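You operate a simulated robot arm through the tools that you are given. There is no shell and no other tool. Be economical: measure what you need, move in short steps, check, and stop when the job is done.

You are at the controls of a simulated two-armed robot. One attempt, no reset.

## Task
Take the honey jar from the island top on the window side and leave it on the baking table. Take the wicker basket on the island top and put it away on the shelf under the porch table. Put the green melt pot from the island top over the end doors on the drain tray and the blue melt pot on the baking table. Push the end door on the stool side shut. Open the end door on the window side, take the small tin from the island top over the end doors and put it on the shelf of the end cupboard, then shut the side. Put the jam saucer in the big bowl of the sink. Pull the shallow drawer beside the oven open. The order is free. Set down upright: honey jar, melt pot, small tin.

Only the result counts: the job must be done as asked and must still hold three seconds after the hand-in. Knocking over, shifting, dropping, spilling or breaking anything else fails it.

## Robot
Two 7-joint arms with two-finger parallel grippers on one trunk, on a base that drives. Base frame: it is fixed to the floor where the robot stands at the start and does not move with it; the origin is under the middle of the robot, x ahead of it, y to its left, z up. Lengths are in m, angles in rad, forces in N, time in s.
The left shoulder is at the start at [0.07, 0.177, 1.195], the right one opposite. With the tool pointing down near the work surface each hand reaches from about 0.3 to 0.74 m from the robot's upright axis, wherever it stands, measured 20 degrees to its own side. Places, roughly: baking table [3.8, -0.2, 0.9]; big bowl of the sink [-1.2, -1.5, 0.8]; drain tray (22x19 cm) [0.68, 3.04, 0.82]; end door on the stool side [1.2, 1.2, 0.5]; end door on the window side [0.7, 1, 0.5]; honey jar [0.75, -0.25, 1]; jam saucer (14x13x2 cm) [1.3, 0.9, 0.9]; melt pot [0.75, 1, 1]; shallow drawer beside the oven [-1.2, 1.1, 0.8]; shelf of the end cupboard [0.9, 0.8, 0.5]; shelf under the porch table [1.1, 3, 0.3]; small tin (4x4x5 cm) [1.4, 0.9, 0.9]; wicker basket (37x21x10 cm) [0.6, 0.5, 1]. Payload 3.43 kg a hand.
Tool frame (each hand has its own): the origin (TCP) lies between the finger pads and is the grasp point; the fingertips stand 0.03 m ahead of it; z points along the fingers, y is the line along which they close. The gripper opens to 0.094 m. The fingers are 0.028 m wide and 0.01 m thick; the gripper's body (0.05 by 0.096 m) begins 0.055 m behind the TCP.
Orientation is that of the tool frame in the base frame, as a unit quaternion [w, x, y, z]. With the fingers straight down and closing along the base's y, the tool's x points along the base's -x, its y along +y and its z along -z.

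## Interface
- The arms move only by the tool apply_moves. It takes "left_plan", "right_plan" or both (then of equal length, played together; a hand with none holds still); each is a list of rows, each a list of 6 numbers: the shift along the tool's x, y, z in mm, then the turn, a rotation vector about the tool's x, y, z in rad. In form: [[tx, ty, tz, rx, ry, rz], ...]. A call has 1 to 12 rows; each row shifts and turns the commanded pose from where the row before left it, along the tool's axes as they then stand. "left_jaw" and "right_jaw" are, for a hand that has rows, the gripper command, from -1 (shut) to 1 (fully open), values between in proportion, set as the call begins (left out, the last holds). A row lasts 0.2 s, in which the tool goes at most 0.05 m and 0.15 rad; a call with a longer step from one row to the next is refused whole, and so is a gripper value outside its range. A pose out of reach is approached as far as the arm can. The call stops where the force on the tool passes 40 N (or 10 N more than at its start, if that is more) or the arm is blocked; 0.2 s more then pass. Each finger travels about 0.153 m/s and halts on what it meets, pressing with about 29 N; the grip force reading is that of the motor and also rises with nothing between the fingers. The clock runs only during rows and for 0.2 s after the last one: add rows that do not move to give the fingers time. It gives the time, the measured TCP pose, the force on the tool (base axes), the opening and the grip force at its end, in the units of the frame above (readings bear some noise), with the torque about the TCP (base axes, N m) and any sound that the robot's microphone picked up.
- Cameras (640 x 400 px; columns grow to the right, rows downward): "scene" is now at [0.1278, 0.0251, 1.5033]; the picture's right is [0.29, -0.96, 0.00], its down [-0.64, -0.19, -0.75] and it looks along [0.71, 0.21, -0.67] (base axes); focal length 251 px, centre (320, 200). "left" rides on the left gripper at [0.076, -0.014, -0.103] in its tool frame; the picture's right is [0.18, 0.98, 0.00], its down [-0.75, 0.14, -0.64] and it looks along [-0.63, 0.12, 0.77] (tool axes); focal length 243 px, centre (320, 200). "right" rides on the right gripper at [0.076, 0.014, -0.103] in its tool frame; the picture's right is [-0.18, 0.98, 0.00], its down [-0.75, -0.14, -0.64] and it looks along [-0.63, -0.12, 0.77] (tool axes); focal length 243 px, centre (320, 200). There is no depth. A picture from a camera that has moved, and an enlarged one, comes with that camera's place and axes in the base frame and with its lens.
- camera(camera): a new picture of that camera. The clock stands still meanwhile.
- slide_trunk(by): slides the trunk up (or, below 0, down) by that many m; the arms and the scene camera ride with it, the base frame stays. It gives what a move gives, with no picture.
- steer(legs): drives the robot by 1 to 6 legs, each [ahead, turn to the left] in m and rad, along the robot's own axes; the way and the turn of a leg run together, so that a leg with both is an arc; at most 1.5 m and 3.142 rad a leg. The arms and the cameras ride along, it lands a little off, and it stops where it bumps. It gives what a move gives.
- pan_tilt(pan, tilt): turns the head with the scene camera to pan (to the left, within 1.501 rad either way) and tilt (down, from -0.506 to 1.204), counted from straight ahead of the robot. It gives what a move gives.
- zoom(camera, box): a new picture of the part [left, top, right, bottom] of that camera's present view, enlarged. The clock stands still meanwhile.
- sign_off(): hands the job in; it is judged then, once.

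Go step by step. Nothing tells you exact positions but the pictures and the camera data: compare them with the known pose of the tool, close in by small moves and look again before you grip or let go. The budget is 483 turns and 226 pictures, counting those below and the enlarged ones. Unless the task says otherwise, let go and move clear before handing in, and close with one line.

The tools are called as a command line: name --argument value ..., lists and objects as JSON in quotes. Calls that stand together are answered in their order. apply_moves: Moves the arms, as the interface text tells. Its arguments: {"type":"object","properties":{"left_plan":{"type":"array","items":{"type":"array","items":{"type":"number"}}},"left_jaw":{"type":"number"},"right_plan":{"type":"array","items":{"type":"array","items":{"type":"number"}}},"right_jaw":{"type":"number"}},"required":[]} The other tools are called the same way: slide_trunk (by) slides the trunk up or down; steer (legs) drives the base; pan_tilt (pan, tilt) turns the head that bears the scene camera; camera (camera) takes a picture; zoom (camera, box) takes an enlarged picture of a part of a camera's view; sign_off () hands the job in.

At the start:

```text
time: 0.0
left_tcp_pos: [0.3468, 0.4724, 1.2276]
left_tcp_rot: [0.0, 0.002, 1.0, 0.0]
left_ft_force: [0.7, 0.2, 0.3]
left_ft_torque: [0.0, -0.04, -0.01]
left_opening: 0.094
left_grasp_force: 0.0
right_tcp_pos: [0.3581, 0.0024, 1.2395]
right_tcp_rot: [-0.001, 0.0, 1.0, -0.001]
right_ft_force: [0.5, 0.1, -0.6]
right_ft_torque: [0.01, -0.04, -0.01]
right_opening: 0.094
right_grasp_force: 0.1
trunk travel left (down, up): [-0.775, 0.065]
robot x, y, heading: [0.0009, 0.0004, 0.0]
head pan, tilt: [0.291, 0.73]
```

scene: 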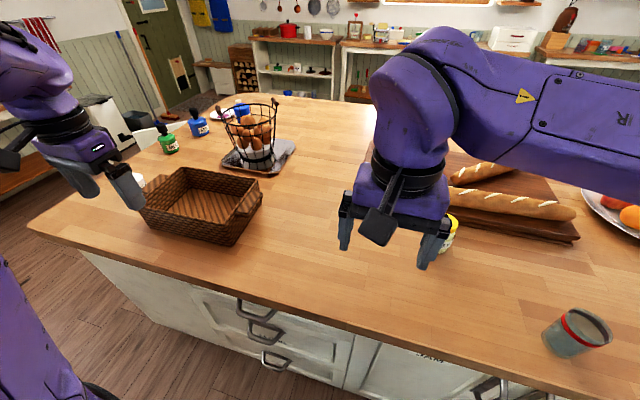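
right: 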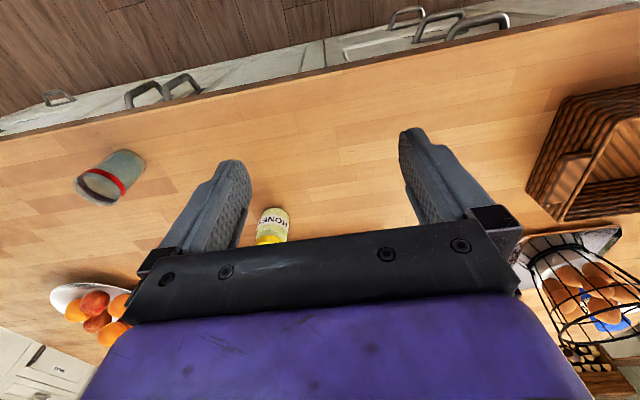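
left: 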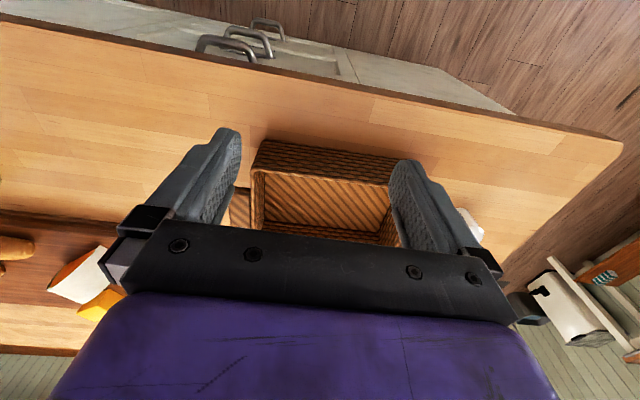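

I see the island ahead with the basket, the honey jar and the melt pots near the left end. I look around first to map the scene.

pan_tilt --pan 0.6 --tilt 0.5

camera --camera "scene"

pan_tilt --pan -0.5 --tilt 0.5

camera --camera "scene"

pan_tilt --pan 1.5 --tilt 0.4

camera --camera "scene"

```text
time: 0.8
left_tcp_pos: [0.3469, 0.4728, 1.2273]
left_tcp_rot: [0.0, 0.0, 1.0, 0.001]
left_ft_force: [-0.3, 0.3, 0.8]
left_ft_torque: [0.0, -0.02, 0.0]
left_opening: 0.0938
left_grasp_force: 0.1
right_tcp_pos: [0.3585, 0.0016, 1.24]
right_tcp_rot: [-0.001, 0.0, 1.0, 0.0]
right_ft_force: [0.5, -0.8, 0.9]
right_ft_torque: [0.0, -0.05, 0.02]
right_opening: 0.0939
right_grasp_force: 0.2
trunk travel left (down, up): [-0.775, 0.065]
robot x, y, heading: [0.0038, 0.0015, -0.0]
head pan, tilt: [0.6, 0.499]
```

```text
222 pictures are left
camera scene: at [0.1226, 0.0524, 1.5234], right [0.56, -0.83, 0.0], down [-0.4, -0.27, -0.88], along [0.72, 0.5, -0.48], focal length 251 px, centre (320, 200)
```

scene: 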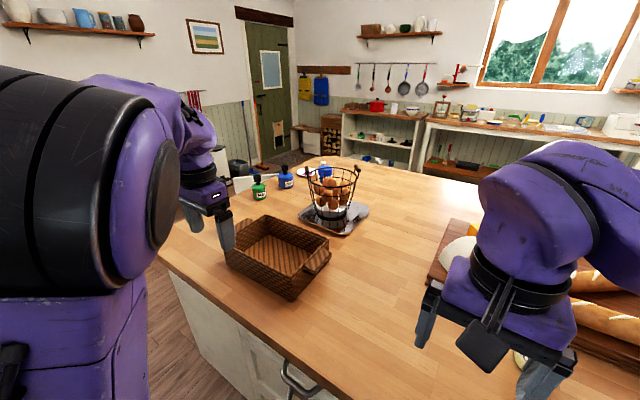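

```text
time: 2.1
left_tcp_pos: [0.3474, 0.4733, 1.2288]
left_tcp_rot: [0.001, 0.001, 1.0, 0.001]
left_ft_force: [0.0, 0.1, -0.7]
left_ft_torque: [-0.03, -0.01, -0.01]
left_opening: 0.0942
left_grasp_force: 0.1
right_tcp_pos: [0.3581, 0.0034, 1.2401]
right_tcp_rot: [-0.001, 0.0, 1.0, 0.0]
right_ft_force: [0.2, 0.5, -0.3]
right_ft_torque: [0.01, -0.01, 0.01]
right_opening: 0.0942
right_grasp_force: 0.0
trunk travel left (down, up): [-0.775, 0.065]
robot x, y, heading: [-0.0005, 0.0003, 0.0]
head pan, tilt: [-0.499, 0.499]
```

```text
221 pictures are left
camera scene: at [0.1275, -0.0424, 1.5235], right [-0.48, -0.88, 0.0], down [-0.42, 0.23, -0.88], along [0.77, -0.42, -0.48], focal length 251 px, centre (320, 200)
```

scene: 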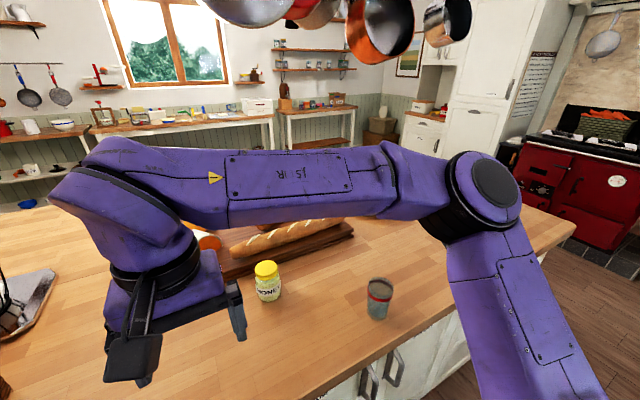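

```text
time: 4.1
left_tcp_pos: [0.3466, 0.4731, 1.2276]
left_tcp_rot: [0.0, 0.001, 1.0, 0.0]
left_ft_force: [-0.3, -0.1, 0.3]
left_ft_torque: [-0.02, 0.02, 0.02]
left_opening: 0.0942
left_grasp_force: 0.0
right_tcp_pos: [0.3571, 0.0027, 1.2403]
right_tcp_rot: [0.0, 0.0, 1.0, 0.0]
right_ft_force: [-0.4, -0.5, 0.0]
right_ft_torque: [0.01, 0.03, -0.01]
right_opening: 0.0941
right_grasp_force: 0.0
trunk travel left (down, up): [-0.775, 0.065]
robot x, y, heading: [-0.0013, -0.0006, 0.005]
head pan, tilt: [1.499, 0.4]
```

```text
220 pictures are left
camera scene: at [0.0543, 0.0934, 1.5326], right [1.0, -0.07, 0.0], down [-0.03, -0.39, -0.92], along [0.07, 0.92, -0.39], focal length 251 px, centre (320, 200)
```

scene: 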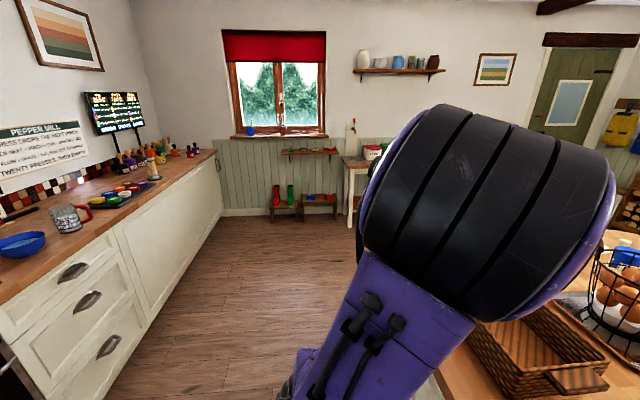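

The honey jar shows near (0.645, -0.16). I bring the right hand above it and look.

apply_moves --right_plan '[[-44, -27, 5, 0, 0, 0], [-44, -27, 10, 0, 0, 0], [-44, -27, 15, 0, 0, 0], [-44, -27, 20, 0, 0, 0], [-44, -27, 20, 0, 0, 0], [-44, -27, 20, 0, 0, 0]]' --right_jaw 1

camera --camera "right"

pan_tilt --pan -0.2 --tilt 0.8

camera --camera "scene"

```text
refused: row 1 steps farther than a row can; nothing moved
```

```text
219 pictures are left
camera right: at [0.2816, 0.0165, 1.3425], right [0.18, 0.98, 0.0], down [0.75, -0.14, 0.64], along [0.63, -0.12, -0.77], focal length 243 px, centre (320, 200)
```

right: 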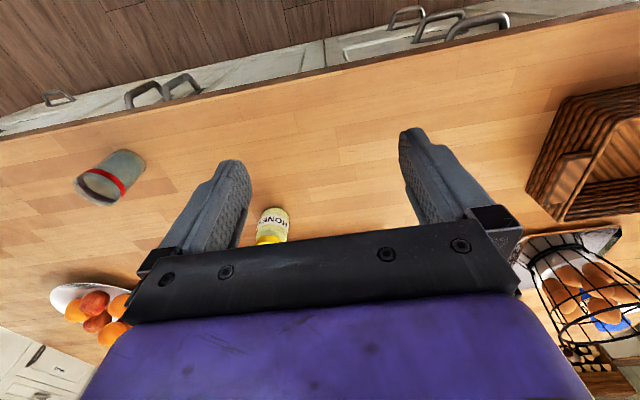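

```text
time: 5.8
left_tcp_pos: [0.3474, 0.4731, 1.2284]
left_tcp_rot: [0.0, 0.0, 1.0, 0.0]
left_ft_force: [0.5, -0.2, 0.5]
left_ft_torque: [0.01, -0.01, -0.02]
left_opening: 0.0937
left_grasp_force: 0.1
right_tcp_pos: [0.3592, 0.0028, 1.2392]
right_tcp_rot: [-0.001, 0.0, 1.0, 0.0]
right_ft_force: [0.1, 0.6, -0.6]
right_ft_torque: [0.04, -0.02, 0.01]
right_opening: 0.0943
right_grasp_force: 0.0
trunk travel left (down, up): [-0.775, 0.065]
robot x, y, heading: [0.0001, -0.0047, 0.006]
head pan, tilt: [-0.201, 0.799]
```

```text
218 pictures are left
camera scene: at [0.1266, -0.015, 1.4975], right [-0.2, -0.98, 0.0], down [-0.7, 0.14, -0.7], along [0.68, -0.14, -0.72], focal length 251 px, centre (320, 200)
```

scene: 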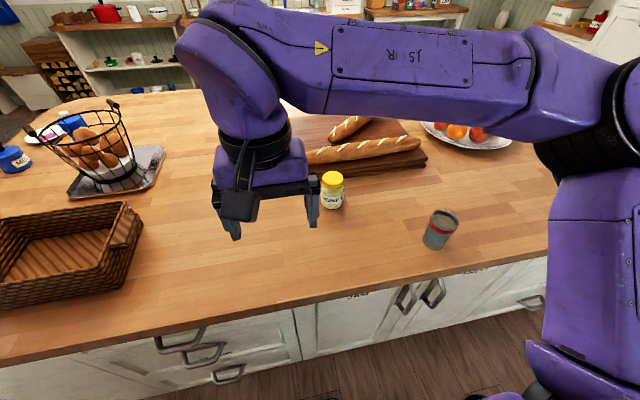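

The step was too long; I repeat it in smaller ones.

apply_moves --right_plan '[[-36, -20, 0, 0, 0, 0], [-36, -20, 5, 0, 0, 0], [-36, -20, 10, 0, 0, 0], [-36, -20, 15, 0, 0, 0], [-36, -20, 20, 0, 0, 0], [-36, -20, 20, 0, 0, 0], [-36, -20, 20, 0, 0, 0], [-36, -20, 20, 0, 0, 0]]' --right_jaw 1

camera --camera "right"

camera --camera "scene"

```text
time: 7.6
left_tcp_pos: [0.3473, 0.4731, 1.2278]
left_tcp_rot: [0.0, 0.001, 1.0, 0.0]
left_ft_force: [0.1, -0.3, -1.0]
left_ft_torque: [-0.02, 0.0, -0.01]
left_opening: 0.0941
left_grasp_force: 0.0
right_tcp_pos: [0.5637, -0.1129, 1.1742]
right_tcp_rot: [-0.001, 0.0, 1.0, 0.0]
right_ft_force: [-0.3, -0.1, 0.1]
right_ft_torque: [0.01, -0.02, -0.01]
right_opening: 0.0939
right_grasp_force: 0.1
right hand out of reach, approached as far as the arm can: row 6, 7, 8
trunk travel left (down, up): [-0.775, 0.065]
robot x, y, heading: [-0.0038, -0.0023, 0.002]
head pan, tilt: [-0.201, 0.799]
```

```text
217 pictures are left
camera right: at [0.4873, -0.0987, 1.2771], right [0.18, 0.98, 0.0], down [0.75, -0.14, 0.64], along [0.63, -0.12, -0.77], focal length 243 px, centre (320, 200)
```

right: 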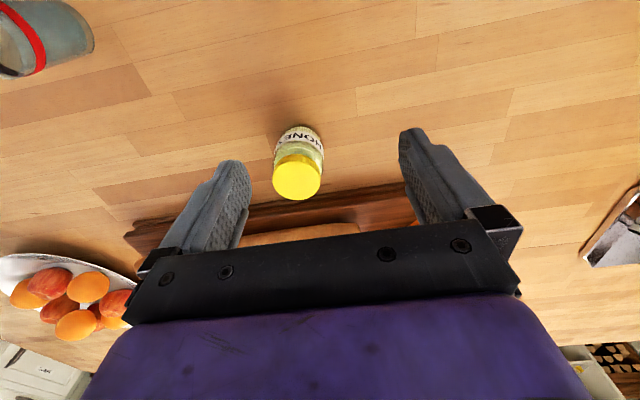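

```text
216 pictures are left
camera scene: at [0.1269, -0.0151, 1.4975], right [-0.2, -0.98, 0.0], down [-0.7, 0.14, -0.7], along [0.68, -0.14, -0.72], focal length 251 px, centre (320, 200)
```

scene: 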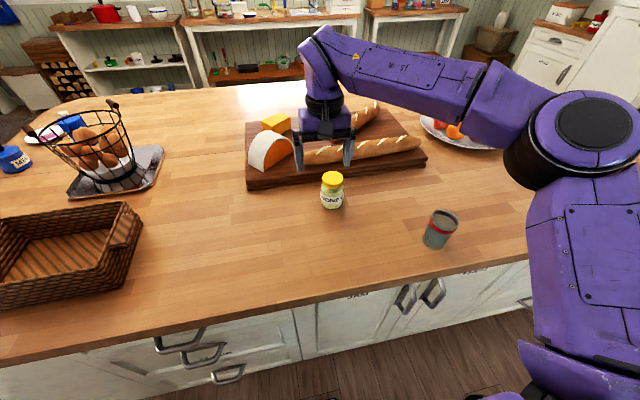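

The jar stands at about (0.665, -0.16), a bit beyond reach. I edge the base forward.

steer --legs '[[0.07, 0]]'

camera --camera "right"

```text
time: 8.6
left_tcp_pos: [0.4025, 0.4734, 1.2317]
left_tcp_rot: [0.007, 0.0, 1.0, 0.001]
left_ft_force: [-2.2, -0.9, 0.7]
left_ft_torque: [-0.01, -0.08, 0.0]
left_opening: 0.0941
left_grasp_force: 0.1
right_tcp_pos: [0.6205, -0.1125, 1.1812]
right_tcp_rot: [0.005, -0.001, 1.0, 0.001]
right_ft_force: [-0.3, 0.7, 0.2]
right_ft_torque: [0.01, -0.08, 0.01]
right_opening: 0.0939
right_grasp_force: 0.1
trunk travel left (down, up): [-0.775, 0.065]
robot x, y, heading: [0.0735, 0.0013, 0.001]
head pan, tilt: [-0.201, 0.799]
```

```text
215 pictures are left
camera right: at [0.5426, -0.0988, 1.2832], right [0.18, 0.98, 0.0], down [0.75, -0.14, 0.65], along [0.64, -0.12, -0.76], focal length 243 px, centre (320, 200)
```

right: 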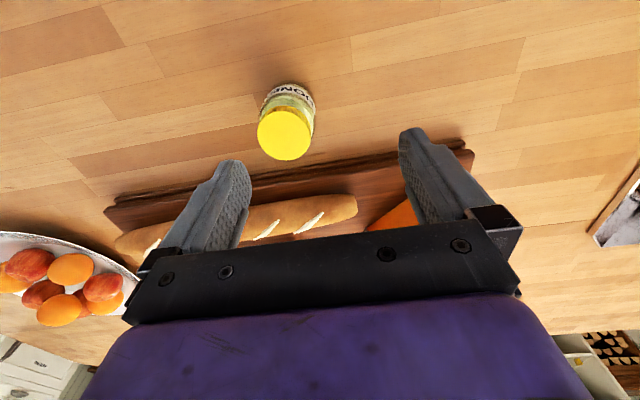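

Lid at (0.663, -0.164). I check the commanded pose with small moves towards it.

apply_moves --right_plan '[[-20, -25, 0, 0, 0, 0], [-23, -26, 0, 0, 0, 0], [0, 0, 0, 0, 0, 0]]'

camera --camera "right"

```text
time: 9.4
left_tcp_pos: [0.4164, 0.4731, 1.2274]
left_tcp_rot: [0.001, 0.0, 1.0, 0.0]
left_ft_force: [-0.6, -0.2, -0.9]
left_ft_torque: [-0.01, 0.0, 0.03]
left_opening: 0.094
left_grasp_force: 0.1
right_tcp_pos: [0.6334, -0.1133, 1.1731]
right_tcp_rot: [-0.001, -0.001, 1.0, 0.001]
right_ft_force: [-0.5, -0.3, 0.5]
right_ft_torque: [0.0, 0.01, 0.03]
right_opening: 0.0938
right_grasp_force: 0.1
right hand out of reach, approached as far as the arm can: row 1, 2
trunk travel left (down, up): [-0.775, 0.065]
robot x, y, heading: [0.0681, 0.0003, 0.001]
head pan, tilt: [-0.201, 0.799]
```

```text
214 pictures are left
camera right: at [0.5566, -0.0983, 1.2771], right [0.18, 0.98, 0.0], down [0.75, -0.14, 0.64], along [0.63, -0.12, -0.77], focal length 243 px, centre (320, 200)
```

right: 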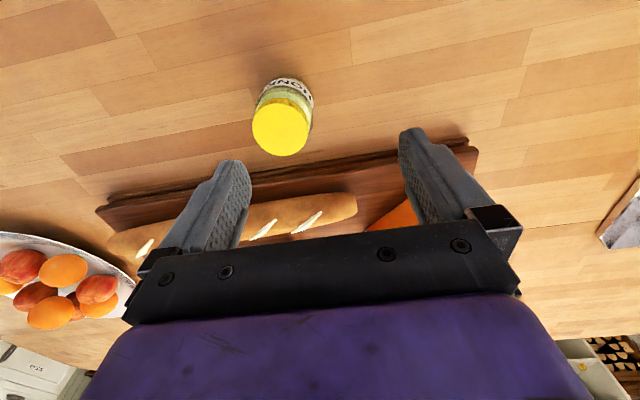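

apply_moves --right_plan '[[0, 0, 30, 0, 0, 0], [0, 0, 30, 0, 0, 0]]'

```text
time: 10.0
left_tcp_pos: [0.4151, 0.4724, 1.2283]
left_tcp_rot: [0.0, 0.0, 1.0, 0.001]
left_ft_force: [-0.6, -0.1, 0.2]
left_ft_torque: [-0.03, 0.01, -0.01]
left_opening: 0.0942
left_grasp_force: 0.1
right_tcp_pos: [0.631, -0.1117, 1.1129]
right_tcp_rot: [-0.001, -0.001, 1.0, 0.001]
right_ft_force: [0.0, -0.1, 0.0]
right_ft_torque: [0.0, -0.01, 0.01]
right_opening: 0.0939
right_grasp_force: 0.0
trunk travel left (down, up): [-0.775, 0.065]
robot x, y, heading: [0.0688, 0.0005, -0.006]
head pan, tilt: [-0.201, 0.799]
```

The command follows the reached pose. Now sideways above the jar at lower height.

apply_moves --right_plan '[[-16, -26, 0, 0, 0, 0], [-17, -26, 0, 0, 0, 0], [0, 0, 0, 0, 0, 0]]'

camera --camera "right"

camera --camera "scene"

```text
time: 10.8
left_tcp_pos: [0.4132, 0.4745, 1.2284]
left_tcp_rot: [0.001, 0.0, 1.0, -0.001]
left_ft_force: [-0.1, 0.5, 0.1]
left_ft_torque: [0.02, -0.03, 0.0]
left_opening: 0.0942
left_grasp_force: 0.1
right_tcp_pos: [0.6542, -0.1465, 1.1139]
right_tcp_rot: [0.0, -0.002, 1.0, 0.0]
right_ft_force: [-0.1, 0.3, 1.0]
right_ft_torque: [-0.01, 0.02, 0.0]
right_opening: 0.0942
right_grasp_force: 0.1
right hand out of reach, approached as far as the arm can: row 2
trunk travel left (down, up): [-0.775, 0.065]
robot x, y, heading: [0.0705, -0.0033, 0.008]
head pan, tilt: [-0.201, 0.799]
```

```text
213 pictures are left
camera right: at [0.5769, -0.1326, 1.217], right [0.18, 0.98, 0.0], down [0.75, -0.14, 0.64], along [0.63, -0.12, -0.77], focal length 243 px, centre (320, 200)
```

right: 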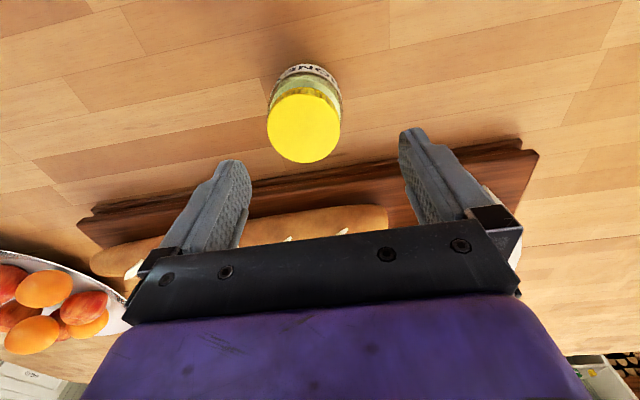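

```text
212 pictures are left
camera scene: at [0.1942, -0.014, 1.4976], right [-0.2, -0.98, 0.0], down [-0.7, 0.14, -0.7], along [0.68, -0.14, -0.72], focal length 251 px, centre (320, 200)
```

scene: 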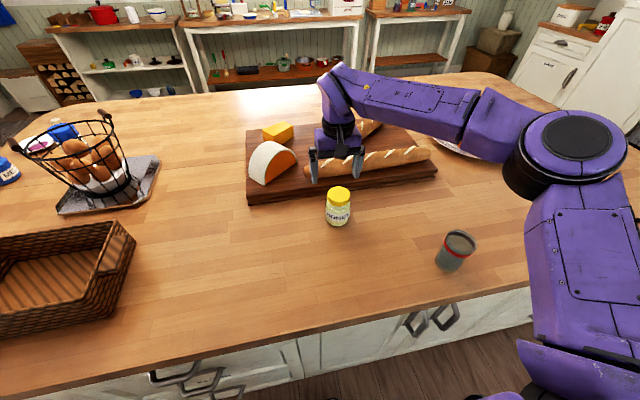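

Jar centre stands at (0.663, -0.164), top at 1.013. I shift over it and lower.

apply_moves --right_plan '[[0, 0, 40, 0, 0, 0], [-8, -17, 5, 0, 0, 0], [0, 0, 5, 0, 0, 0]]'

camera --camera "right"

```text
time: 11.6
left_tcp_pos: [0.4133, 0.4746, 1.2281]
left_tcp_rot: [-0.001, -0.001, 1.0, 0.001]
left_ft_force: [-0.1, 0.1, -0.6]
left_ft_torque: [0.03, 0.0, -0.02]
left_opening: 0.0943
left_grasp_force: 0.1
right_tcp_pos: [0.6633, -0.1638, 1.0643]
right_tcp_rot: [-0.001, -0.001, 1.0, 0.001]
right_ft_force: [0.2, 0.4, 0.4]
right_ft_torque: [0.03, 0.04, 0.0]
right_opening: 0.0938
right_grasp_force: 0.0
trunk travel left (down, up): [-0.775, 0.065]
robot x, y, heading: [0.0685, -0.0029, 0.003]
head pan, tilt: [-0.201, 0.799]
```

```text
211 pictures are left
camera right: at [0.5847, -0.1502, 1.167], right [0.18, 0.98, 0.0], down [0.75, -0.14, 0.64], along [0.63, -0.12, -0.77], focal length 243 px, centre (320, 200)
```

right: 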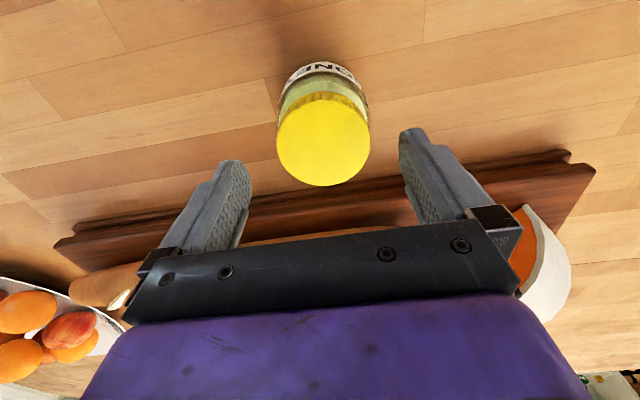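

Well aligned; I descend and grip.

apply_moves --right_plan '[[0, 0, 30, 0, 0, 0], [0, 0, 30, 0, 0, 0], [0, 0, 28, 0, 0, 0], [0, 0, 0, 0, 0, 0]]'

apply_moves --right_plan '[[0, 0, 0, 0, 0, 0], [0, 0, 0, 0, 0, 0], [0, 0, 0, 0, 0, 0]]' --right_jaw -1

camera --camera "scene"

```text
time: 12.6
left_tcp_pos: [0.4151, 0.473, 1.2288]
left_tcp_rot: [0.001, -0.001, 1.0, 0.001]
left_ft_force: [0.0, 0.6, -0.6]
left_ft_torque: [-0.03, -0.04, -0.02]
left_opening: 0.0938
left_grasp_force: 0.0
right_tcp_pos: [0.6617, -0.1641, 0.9742]
right_tcp_rot: [0.0, 0.0, 1.0, 0.002]
right_ft_force: [0.7, 0.9, -0.1]
right_ft_torque: [-0.02, -0.02, 0.02]
right_opening: 0.0941
right_grasp_force: 0.0
trunk travel left (down, up): [-0.775, 0.065]
robot x, y, heading: [0.0636, -0.0023, -0.002]
head pan, tilt: [-0.201, 0.799]
```

```text
time: 13.4
left_tcp_pos: [0.4137, 0.4735, 1.2276]
left_tcp_rot: [0.001, 0.001, 1.0, 0.001]
left_ft_force: [0.2, -0.9, -0.3]
left_ft_torque: [0.0, 0.0, 0.01]
left_opening: 0.0941
left_grasp_force: 0.0
right_tcp_pos: [0.6615, -0.1657, 0.9744]
right_tcp_rot: [-0.001, -0.001, 1.0, 0.001]
right_ft_force: [-1.3, 0.1, 0.6]
right_ft_torque: [-0.07, -0.01, -0.08]
right_opening: 0.0727
right_grasp_force: 28.3
trunk travel left (down, up): [-0.775, 0.065]
robot x, y, heading: [0.0693, 0.0037, -0.0]
head pan, tilt: [-0.201, 0.799]
```

```text
210 pictures are left
camera scene: at [0.1947, -0.015, 1.4975], right [-0.2, -0.98, 0.0], down [-0.7, 0.14, -0.7], along [0.68, -0.14, -0.72], focal length 251 px, centre (320, 200)
```

scene: 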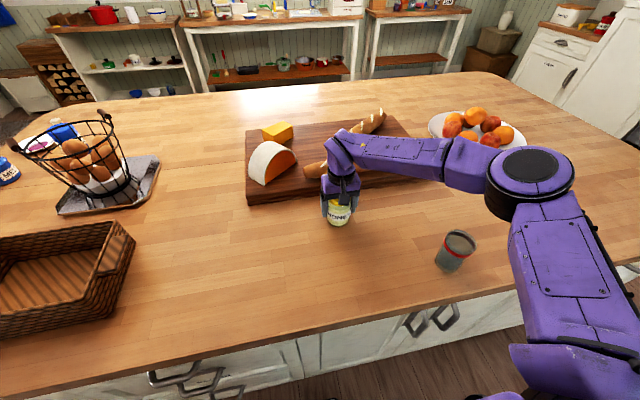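

Jar gripped (0.073). I lift it and draw it in toward the body.

apply_moves --right_plan '[[0, 0, -30, 0, 0, 0], [5, 0, -35, 0, 0, 0], [15, 0, -35, 0, 0, 0], [35, 0, -30, 0, 0, 0], [40, 0, -25, 0, 0, 0], [40, 0, -25, 0, 0, 0], [40, 0, -20, 0, 0, 0], [40, 0, -10, 0, 0, 0], [40, 0, 0, 0, 0, 0]]'

pan_tilt --pan 0.7 --tilt 0.7

camera --camera "scene"

camera --camera "left"

```text
time: 15.4
left_tcp_pos: [0.4141, 0.4734, 1.2293]
left_tcp_rot: [0.001, 0.0, 1.0, 0.001]
left_ft_force: [-0.4, -0.2, -0.6]
left_ft_torque: [0.01, 0.0, 0.0]
left_opening: 0.094
left_grasp_force: 0.1
right_tcp_pos: [0.4052, -0.1654, 1.1835]
right_tcp_rot: [0.001, 0.001, 1.0, 0.002]
right_ft_force: [-0.5, 0.4, -4.6]
right_ft_torque: [0.0, -0.05, -0.07]
right_opening: 0.0727
right_grasp_force: 28.9
trunk travel left (down, up): [-0.775, 0.065]
robot x, y, heading: [0.0677, 0.0008, -0.002]
head pan, tilt: [-0.201, 0.799]
```

```text
time: 16.6
left_tcp_pos: [0.4154, 0.4743, 1.2279]
left_tcp_rot: [0.001, 0.0, 1.0, 0.001]
left_ft_force: [-0.6, -0.3, 0.8]
left_ft_torque: [0.02, 0.02, 0.0]
left_opening: 0.0944
left_grasp_force: 0.1
right_tcp_pos: [0.4073, -0.1649, 1.184]
right_tcp_rot: [-0.001, -0.001, 1.0, 0.0]
right_ft_force: [0.2, 0.6, -3.7]
right_ft_torque: [0.0, 0.03, 0.0]
right_opening: 0.0728
right_grasp_force: 29.0
trunk travel left (down, up): [-0.775, 0.065]
robot x, y, heading: [0.0678, 0.0002, -0.006]
head pan, tilt: [0.7, 0.7]
```

```text
209 pictures are left
camera scene: at [0.1811, 0.0553, 1.5057], right [0.64, -0.77, 0.0], down [-0.49, -0.41, -0.76], along [0.59, 0.49, -0.64], focal length 251 px, centre (320, 200)
```

scene: 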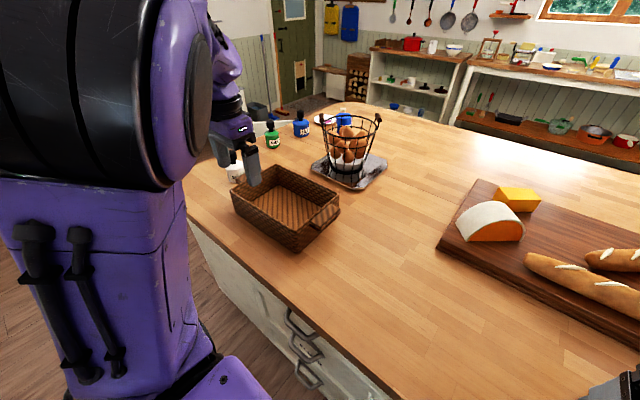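

```text
208 pictures are left
camera left: at [0.3391, 0.4595, 1.3308], right [-0.18, 0.98, 0.0], down [0.75, 0.14, 0.64], along [0.63, 0.12, -0.77], focal length 243 px, centre (320, 200)
```

left: 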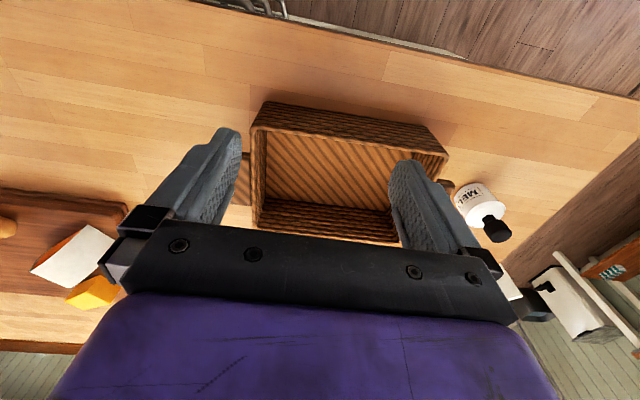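

The honey is held. I back off, and drive around to the end of the island, looking on the way.

steer --legs '[[-0.33, 0], [0, 1.571], [1.3, 0]]'

pan_tilt --pan -0.9 --tilt 0.5

camera --camera "scene"

pan_tilt --pan 0 --tilt 0.5

camera --camera "scene"

```text
time: 28.6
left_tcp_pos: [-0.769, 1.6078, 1.2286]
left_tcp_rot: [0.0, 0.716, -0.698, -0.001]
left_ft_force: [0.0, -0.2, 0.0]
left_ft_torque: [-0.04, 0.02, -0.02]
left_opening: 0.0939
left_grasp_force: 0.0
right_tcp_pos: [-0.1301, 1.6151, 1.1837]
right_tcp_rot: [0.001, 0.716, -0.698, -0.001]
right_ft_force: [0.3, 0.5, -3.9]
right_ft_torque: [0.04, -0.02, 0.04]
right_opening: 0.0725
right_grasp_force: 28.9
trunk travel left (down, up): [-0.775, 0.065]
robot x, y, heading: [-0.2861, 1.2722, 1.6]
head pan, tilt: [0.7, 0.7]
```

```text
time: 30.3
left_tcp_pos: [-0.7704, 1.6072, 1.2288]
left_tcp_rot: [0.0, 0.715, -0.699, -0.001]
left_ft_force: [-0.2, 0.5, -0.4]
left_ft_torque: [0.02, 0.01, 0.01]
left_opening: 0.0941
left_grasp_force: 0.0
right_tcp_pos: [-0.1299, 1.6169, 1.184]
right_tcp_rot: [0.001, 0.716, -0.698, -0.001]
right_ft_force: [1.1, 0.6, -4.2]
right_ft_torque: [0.02, 0.01, 0.0]
right_opening: 0.0726
right_grasp_force: 29.1
trunk travel left (down, up): [-0.775, 0.065]
robot x, y, heading: [-0.2855, 1.2723, 1.6]
head pan, tilt: [-0.901, 0.499]
```

```text
207 pictures are left
camera scene: at [-0.2209, 1.3825, 1.5234], right [0.64, -0.77, 0.0], down [-0.37, -0.31, -0.88], along [0.67, 0.56, -0.48], focal length 251 px, centre (320, 200)
```

scene: 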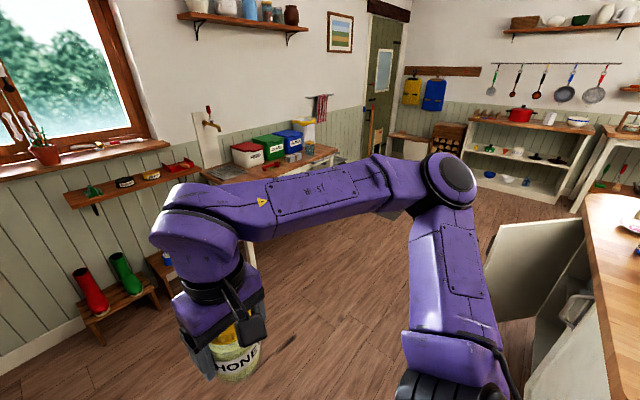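

```text
time: 31.5
left_tcp_pos: [-0.7689, 1.6078, 1.2295]
left_tcp_rot: [-0.001, 0.716, -0.699, -0.001]
left_ft_force: [-0.1, 0.2, -0.8]
left_ft_torque: [0.02, 0.03, 0.01]
left_opening: 0.0939
left_grasp_force: 0.2
right_tcp_pos: [-0.1298, 1.6168, 1.1838]
right_tcp_rot: [0.001, 0.717, -0.698, 0.0]
right_ft_force: [-0.1, -0.6, -4.9]
right_ft_torque: [-0.03, 0.01, -0.01]
right_opening: 0.0726
right_grasp_force: 29.1
trunk travel left (down, up): [-0.775, 0.065]
robot x, y, heading: [-0.2886, 1.2693, 1.595]
head pan, tilt: [0.0, 0.499]
```

```text
206 pictures are left
camera scene: at [-0.2929, 1.4151, 1.5234], right [1.0, 0.02, 0.0], down [0.01, -0.48, -0.88], along [-0.02, 0.88, -0.48], focal length 251 px, centre (320, 200)
```

scene: 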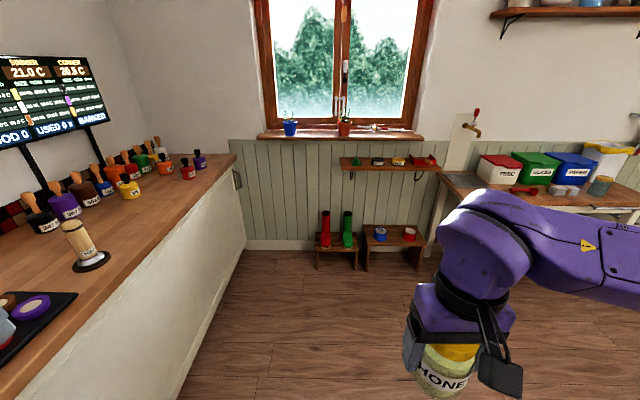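

The stool-side door stands open beyond the island end. I drive further and turn to face it.

steer --legs '[[0.6, 0], [0, -1.6]]'

pan_tilt --pan -0.35 --tilt 0.5

camera --camera "scene"

pan_tilt --pan 0.75 --tilt 0.5

camera --camera "scene"

```text
time: 38.8
left_tcp_pos: [0.0538, 2.3466, 1.2283]
left_tcp_rot: [0.001, 0.008, 1.0, 0.001]
left_ft_force: [0.1, -0.5, 0.3]
left_ft_torque: [0.0, 0.02, 0.01]
left_opening: 0.0939
left_grasp_force: 0.1
right_tcp_pos: [0.0357, 1.7069, 1.1838]
right_tcp_rot: [0.0, 0.008, 1.0, 0.001]
right_ft_force: [-0.3, -0.2, -4.3]
right_ft_torque: [-0.01, 0.01, 0.03]
right_opening: 0.0723
right_grasp_force: 29.3
trunk travel left (down, up): [-0.775, 0.065]
robot x, y, heading: [-0.3001, 1.8773, -0.017]
head pan, tilt: [0.0, 0.499]
```

```text
time: 39.7
left_tcp_pos: [0.0541, 2.3463, 1.2287]
left_tcp_rot: [0.001, 0.009, 1.0, 0.001]
left_ft_force: [0.0, -0.6, -0.3]
left_ft_torque: [0.01, 0.0, 0.01]
left_opening: 0.0941
left_grasp_force: 0.0
right_tcp_pos: [0.0363, 1.7081, 1.184]
right_tcp_rot: [0.0, 0.008, 1.0, 0.001]
right_ft_force: [0.6, -1.1, -5.6]
right_ft_torque: [-0.04, 0.0, -0.01]
right_opening: 0.0725
right_grasp_force: 28.8
trunk travel left (down, up): [-0.775, 0.065]
robot x, y, heading: [-0.3009, 1.8786, -0.019]
head pan, tilt: [-0.351, 0.499]
```

```text
205 pictures are left
camera scene: at [-0.1675, 1.8457, 1.5234], right [-0.36, -0.93, 0.0], down [-0.45, 0.17, -0.88], along [0.82, -0.31, -0.48], focal length 251 px, centre (320, 200)
```

scene: 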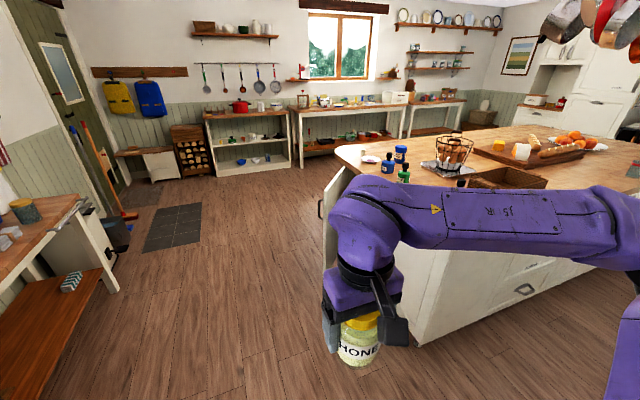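

```text
time: 41.0
left_tcp_pos: [0.0541, 2.3453, 1.228]
left_tcp_rot: [0.001, 0.009, 1.0, 0.001]
left_ft_force: [0.4, 0.3, 0.2]
left_ft_torque: [0.01, 0.01, 0.01]
left_opening: 0.094
left_grasp_force: 0.1
right_tcp_pos: [0.0353, 1.7076, 1.1822]
right_tcp_rot: [-0.001, 0.009, 1.0, 0.001]
right_ft_force: [0.5, 0.0, -4.1]
right_ft_torque: [0.0, -0.03, 0.02]
right_opening: 0.0726
right_grasp_force: 29.1
trunk travel left (down, up): [-0.775, 0.065]
robot x, y, heading: [-0.2997, 1.8771, -0.019]
head pan, tilt: [0.75, 0.499]
```

```text
204 pictures are left
camera scene: at [-0.1847, 1.9393, 1.5234], right [0.67, -0.74, 0.0], down [-0.36, -0.32, -0.88], along [0.65, 0.59, -0.48], focal length 251 px, centre (320, 200)
```

scene: 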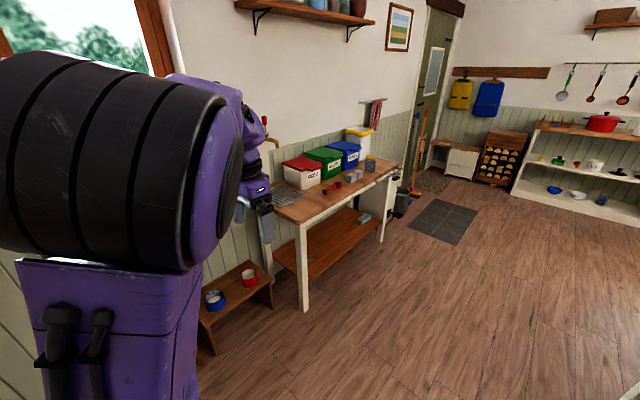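

The layout is clear: baking table at far +x, porch table with drain tray at +y. I drive to stand before the island end.

steer --legs '[[1.05, 0], [0, -1.55]]'

pan_tilt --pan 0.15 --tilt 0.75

camera --camera "scene"

```text
time: 50.2
left_tcp_pos: [1.2165, 1.5147, 1.2297]
left_tcp_rot: [0.001, 0.71, 0.705, 0.0]
left_ft_force: [0.4, 1.0, 0.3]
left_ft_torque: [0.0, 0.03, 0.0]
left_opening: 0.0937
left_grasp_force: 0.1
right_tcp_pos: [0.5779, 1.5251, 1.1834]
right_tcp_rot: [0.001, 0.708, 0.706, 0.002]
right_ft_force: [0.2, 0.0, -4.2]
right_ft_torque: [0.0, -0.01, -0.01]
right_opening: 0.0726
right_grasp_force: 29.4
trunk travel left (down, up): [-0.775, 0.065]
robot x, y, heading: [0.7481, 1.8659, -1.574]
head pan, tilt: [0.75, 0.499]
```

```text
time: 51.2
left_tcp_pos: [1.2156, 1.5143, 1.2296]
left_tcp_rot: [0.001, 0.709, 0.705, 0.0]
left_ft_force: [0.2, 0.2, 1.1]
left_ft_torque: [-0.01, 0.02, 0.01]
left_opening: 0.0939
left_grasp_force: 0.0
right_tcp_pos: [0.5785, 1.5261, 1.185]
right_tcp_rot: [0.001, 0.708, 0.706, 0.001]
right_ft_force: [-0.4, -0.9, -3.8]
right_ft_torque: [0.0, -0.01, 0.0]
right_opening: 0.0727
right_grasp_force: 28.7
trunk travel left (down, up): [-0.775, 0.065]
robot x, y, heading: [0.7437, 1.8653, -1.577]
head pan, tilt: [0.15, 0.75]
```

```text
203 pictures are left
camera scene: at [0.7536, 1.7322, 1.5015], right [-0.99, -0.15, 0.0], down [-0.1, 0.67, -0.73], along [0.11, -0.72, -0.68], focal length 251 px, centre (320, 200)
```

scene: 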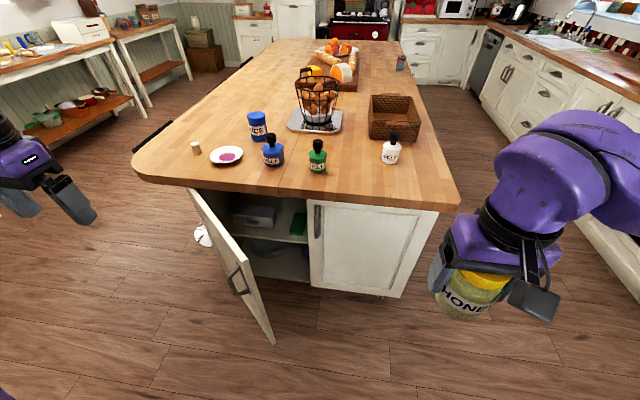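

I see all end items clearly: blue pot near (1.06, 0.93), green (0.88, 0.945), tin (1.42, 0.90), saucer (1.27, 0.92); the stool-side door stands about 40° open, its tip near (1.07, 1.33). I come closer, clear of that door, to take the blue pot with the left hand.

steer --legs '[[0, -0.17], [0.36, 0], [0, 0.17]]'

pan_tilt --pan 0.4 --tilt 0.8

camera --camera "scene"

camera --camera "left"

```text
time: 54.9
left_tcp_pos: [1.153, 1.1643, 1.2294]
left_tcp_rot: [0.0, 0.709, 0.706, 0.001]
left_ft_force: [0.2, -0.8, 0.0]
left_ft_torque: [0.02, 0.04, 0.03]
left_opening: 0.094
left_grasp_force: 0.2
right_tcp_pos: [0.5159, 1.1738, 1.1833]
right_tcp_rot: [0.0, 0.707, 0.707, 0.001]
right_ft_force: [0.0, 0.0, -3.3]
right_ft_torque: [-0.02, 0.0, -0.01]
right_opening: 0.0729
right_grasp_force: 29.2
trunk travel left (down, up): [-0.775, 0.065]
robot x, y, heading: [0.6857, 1.5127, -1.577]
head pan, tilt: [0.15, 0.75]
```

```text
time: 55.6
left_tcp_pos: [1.156, 1.1644, 1.2283]
left_tcp_rot: [0.0, 0.708, 0.706, -0.001]
left_ft_force: [0.3, -0.5, 0.2]
left_ft_torque: [0.0, 0.03, 0.04]
left_opening: 0.094
left_grasp_force: 0.1
right_tcp_pos: [0.517, 1.1729, 1.1831]
right_tcp_rot: [0.0, 0.708, 0.706, 0.0]
right_ft_force: [-0.5, -0.2, -4.7]
right_ft_torque: [0.03, 0.01, -0.01]
right_opening: 0.0725
right_grasp_force: 29.3
trunk travel left (down, up): [-0.775, 0.065]
robot x, y, heading: [0.6834, 1.5148, -1.576]
head pan, tilt: [0.4, 0.799]
```

```text
202 pictures are left
camera scene: at [0.7113, 1.3886, 1.4975], right [-0.92, -0.39, 0.0], down [-0.28, 0.66, -0.7], along [0.27, -0.64, -0.72], focal length 251 px, centre (320, 200)
```

scene: 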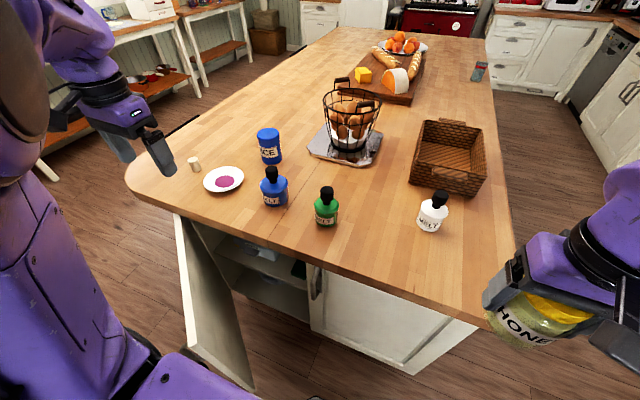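

```text
201 pictures are left
camera left: at [1.142, 1.2416, 1.3305], right [0.98, 0.18, 0.0], down [0.14, -0.75, 0.64], along [0.12, -0.63, -0.77], focal length 243 px, centre (320, 200)
```

left: 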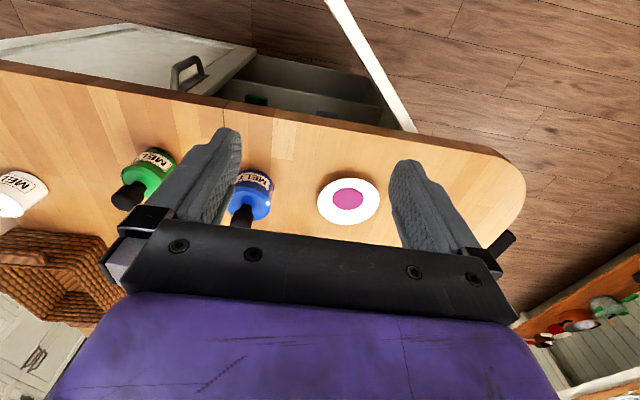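

zoom --camera "scene" --box '[170, 110, 350, 230]'

```text
3.33 times, centred on (260, 170) of scene
camera zoom: at [0.7113, 1.3886, 1.4975], right [-0.92, -0.39, 0.0], down [-0.28, 0.66, -0.7], along [0.27, -0.64, -0.72], focal length 836 px, centre (520, 300)
```

zoom: 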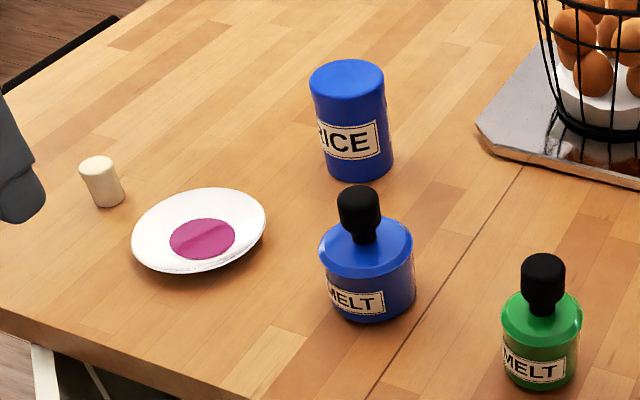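

The blue pot has a knob at about (1.073, 0.915), z 0.985–1.03, a good grip. I bring the left hand above it.

apply_moves --left_plan '[[0, 0, 45, 0, 0, 0], [0, 0, 45, 0, 0, 0], [-30, -10, 20, 0, 0, 0], [-35, -12, 10, 0, 0, 0], [-35, -12, 5, 0, 0, 0], [-35, -12, 3, 0, 0, 0], [-35, -12, 0, 0, 0, 0], [-35, -12, 0, 0, 0, 0]]' --left_jaw 1

camera --camera "left"

camera --camera "scene"

```text
time: 57.4
left_tcp_pos: [1.0851, 0.9596, 1.1012]
left_tcp_rot: [0.0, 0.708, 0.706, 0.002]
left_ft_force: [0.9, -0.5, 0.3]
left_ft_torque: [0.0, 0.02, 0.01]
left_opening: 0.094
left_grasp_force: 0.1
right_tcp_pos: [0.5156, 1.172, 1.1835]
right_tcp_rot: [0.0, 0.707, 0.707, 0.001]
right_ft_force: [-0.5, -0.8, -5.1]
right_ft_torque: [0.02, -0.01, 0.02]
right_opening: 0.0728
right_grasp_force: 29.0
trunk travel left (down, up): [-0.775, 0.065]
robot x, y, heading: [0.685, 1.5131, -1.572]
head pan, tilt: [0.4, 0.799]
```

```text
199 pictures are left
camera left: at [1.0713, 1.0362, 1.2024], right [0.98, 0.18, 0.0], down [0.14, -0.75, 0.64], along [0.12, -0.63, -0.77], focal length 243 px, centre (320, 200)
```

left: 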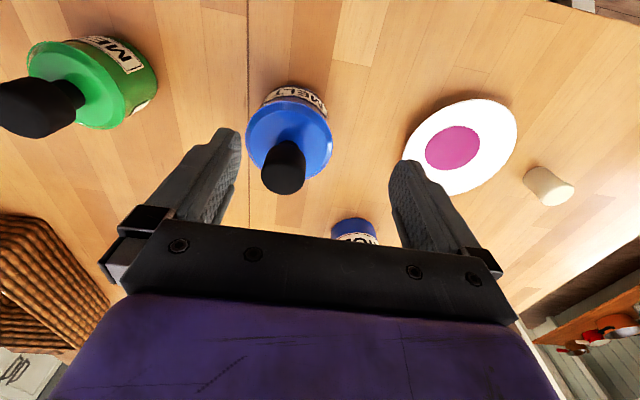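

```text
198 pictures are left
camera scene: at [0.7107, 1.3867, 1.4973], right [-0.92, -0.39, 0.0], down [-0.28, 0.66, -0.7], along [0.27, -0.64, -0.72], focal length 251 px, centre (320, 200)
```

scene: 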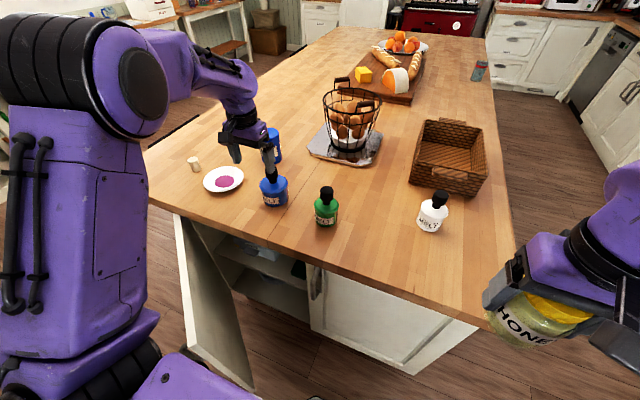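

Knob is at (1.062, 0.921). I align, descend and look.

apply_moves --left_plan '[[-20, -12, 0, 0, 0, 0], [-19, -11, 0, 0, 0, 0], [0, 0, 30, 0, 0, 0], [0, 0, 0, 0, 0, 0]]'

camera --camera "left"

```text
time: 58.4
left_tcp_pos: [1.0621, 0.9224, 1.0724]
left_tcp_rot: [0.001, 0.709, 0.706, 0.0]
left_ft_force: [0.0, -0.2, 0.2]
left_ft_torque: [0.0, 0.04, 0.02]
left_opening: 0.0939
left_grasp_force: 0.0
right_tcp_pos: [0.5149, 1.1739, 1.1842]
right_tcp_rot: [0.0, 0.708, 0.706, 0.001]
right_ft_force: [-0.3, 0.6, -4.4]
right_ft_torque: [0.01, -0.01, 0.02]
right_opening: 0.0725
right_grasp_force: 28.7
trunk travel left (down, up): [-0.775, 0.065]
robot x, y, heading: [0.6808, 1.5111, -1.581]
head pan, tilt: [0.4, 0.799]
```

```text
197 pictures are left
camera left: at [1.0488, 0.9989, 1.1736], right [0.98, 0.18, 0.0], down [0.14, -0.75, 0.64], along [0.12, -0.63, -0.77], focal length 243 px, centre (320, 200)
```

left: 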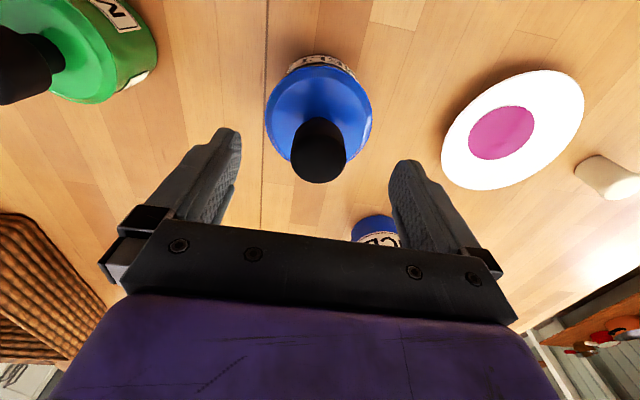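

apply_moves --left_plan '[[-3, 0, 32, 0, 0, 0], [0, 0, 32, 0, 0, 0], [0, 0, 0, 0, 0, 0]]'

apply_moves --left_plan '[[0, 0, 0, 0, 0, 0], [0, 0, 0, 0, 0, 0], [0, 0, 0, 0, 0, 0]]' --left_jaw -1

camera --camera "left"

```text
time: 59.2
left_tcp_pos: [1.0612, 0.9211, 1.0089]
left_tcp_rot: [0.0, 0.708, 0.706, 0.0]
left_ft_force: [-0.2, 0.1, -0.1]
left_ft_torque: [-0.02, 0.0, 0.01]
left_opening: 0.0937
left_grasp_force: 0.0
right_tcp_pos: [0.5151, 1.1736, 1.183]
right_tcp_rot: [0.002, 0.707, 0.707, 0.0]
right_ft_force: [0.3, -0.9, -4.9]
right_ft_torque: [0.02, 0.02, -0.01]
right_opening: 0.0724
right_grasp_force: 29.6
trunk travel left (down, up): [-0.775, 0.065]
robot x, y, heading: [0.6822, 1.5145, -1.573]
head pan, tilt: [0.4, 0.799]
```

```text
time: 60.0
left_tcp_pos: [1.0621, 0.9203, 1.0091]
left_tcp_rot: [0.0, 0.709, 0.705, -0.001]
left_ft_force: [0.2, 0.3, 0.9]
left_ft_torque: [-0.02, 0.01, 0.03]
left_opening: 0.0809
left_grasp_force: 29.0
right_tcp_pos: [0.5156, 1.1728, 1.1834]
right_tcp_rot: [0.001, 0.707, 0.707, 0.001]
right_ft_force: [0.5, -0.3, -4.7]
right_ft_torque: [-0.01, -0.01, 0.01]
right_opening: 0.0727
right_grasp_force: 28.8
trunk travel left (down, up): [-0.775, 0.065]
robot x, y, heading: [0.6847, 1.5095, -1.578]
head pan, tilt: [0.4, 0.799]
```

```text
196 pictures are left
camera left: at [1.0483, 0.9967, 1.1097], right [0.98, 0.18, 0.0], down [0.14, -0.75, 0.64], along [0.12, -0.63, -0.77], focal length 243 px, centre (320, 200)
```

left: 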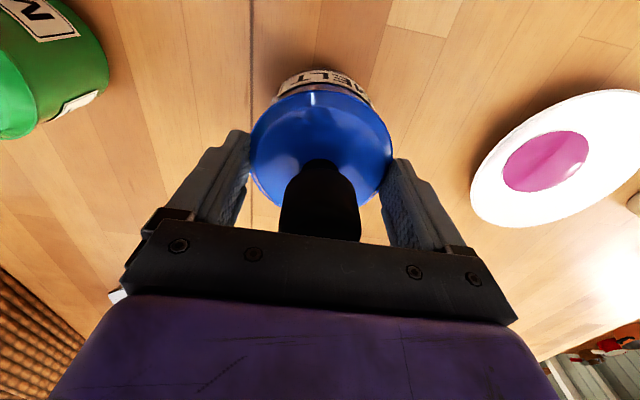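

The fingers hold the body's upper rim only; I open, go 13 mm lower and re-grip.

apply_moves --left_plan '[[0, 0, 0, 0, 0, 0], [0, 0, 0, 0, 0, 0], [0, 0, 7, 0, 0, 0], [0, 0, 6, 0, 0, 0], [0, 0, 0, 0, 0, 0]]' --left_jaw 1

apply_moves --left_plan '[[0, 0, 0, 0, 0, 0], [0, 0, 0, 0, 0, 0], [0, 0, 0, 0, 0, 0]]' --left_jaw -1

```text
time: 61.2
left_tcp_pos: [1.0619, 0.9198, 0.9938]
left_tcp_rot: [0.002, 0.708, 0.706, 0.0]
left_ft_force: [0.5, -0.2, 0.2]
left_ft_torque: [0.03, 0.0, 0.04]
left_opening: 0.0941
left_grasp_force: 0.0
right_tcp_pos: [0.5154, 1.175, 1.1843]
right_tcp_rot: [0.0, 0.707, 0.707, 0.001]
right_ft_force: [0.8, -0.2, -3.2]
right_ft_torque: [0.0, 0.01, -0.02]
right_opening: 0.0727
right_grasp_force: 29.3
trunk travel left (down, up): [-0.775, 0.065]
robot x, y, heading: [0.683, 1.5126, -1.576]
head pan, tilt: [0.4, 0.799]
```

```text
time: 62.0
left_tcp_pos: [1.0618, 0.9201, 0.9939]
left_tcp_rot: [0.001, 0.708, 0.706, 0.0]
left_ft_force: [-0.5, 0.2, 0.2]
left_ft_torque: [0.03, 0.14, -0.04]
left_opening: 0.0814
left_grasp_force: 29.1
right_tcp_pos: [0.5147, 1.1737, 1.1841]
right_tcp_rot: [0.001, 0.708, 0.706, 0.0]
right_ft_force: [-1.0, 0.7, -5.0]
right_ft_torque: [-0.01, -0.01, -0.03]
right_opening: 0.0728
right_grasp_force: 29.3
trunk travel left (down, up): [-0.775, 0.065]
robot x, y, heading: [0.681, 1.5142, -1.572]
head pan, tilt: [0.4, 0.799]
```

Firm grip at .081. Lift and draw in.

apply_moves --left_plan '[[0, 0, -30, 0, 0, 0], [0, 0, -40, 0, 0, 0], [20, 0, -40, 0, 0, 0], [35, 5, -30, 0, 0, 0], [35, 5, -30, 0, 0, 0], [45, 5, -15, 0, 0, 0], [45, 5, 0, 0, 0, 0], [45, 5, 0, 0, 0, 0]]'

camera --camera "scene"

```text
time: 63.8
left_tcp_pos: [1.0853, 1.1446, 1.1824]
left_tcp_rot: [0.003, 0.708, 0.706, 0.0]
left_ft_force: [-0.5, 0.4, -3.0]
left_ft_torque: [-0.02, -0.03, 0.01]
left_opening: 0.0812
left_grasp_force: 29.0
right_tcp_pos: [0.5151, 1.1745, 1.1846]
right_tcp_rot: [0.001, 0.708, 0.706, 0.001]
right_ft_force: [-0.7, 1.4, -3.6]
right_ft_torque: [0.0, 0.0, -0.01]
right_opening: 0.0724
right_grasp_force: 28.5
trunk travel left (down, up): [-0.775, 0.065]
robot x, y, heading: [0.6831, 1.5111, -1.576]
head pan, tilt: [0.4, 0.799]
```

```text
195 pictures are left
camera scene: at [0.7094, 1.3898, 1.4976], right [-0.92, -0.39, 0.0], down [-0.28, 0.66, -0.7], along [0.27, -0.64, -0.72], focal length 251 px, centre (320, 200)
```

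scene: 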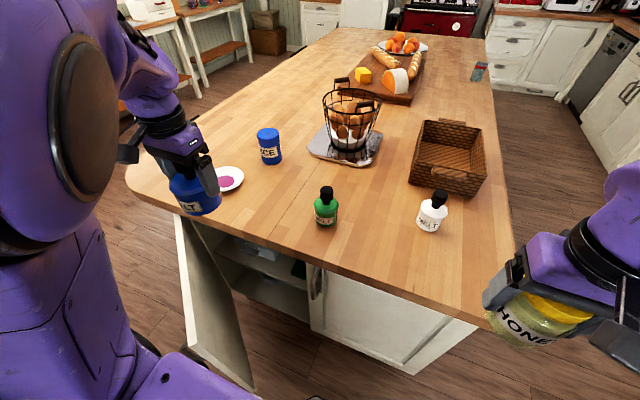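

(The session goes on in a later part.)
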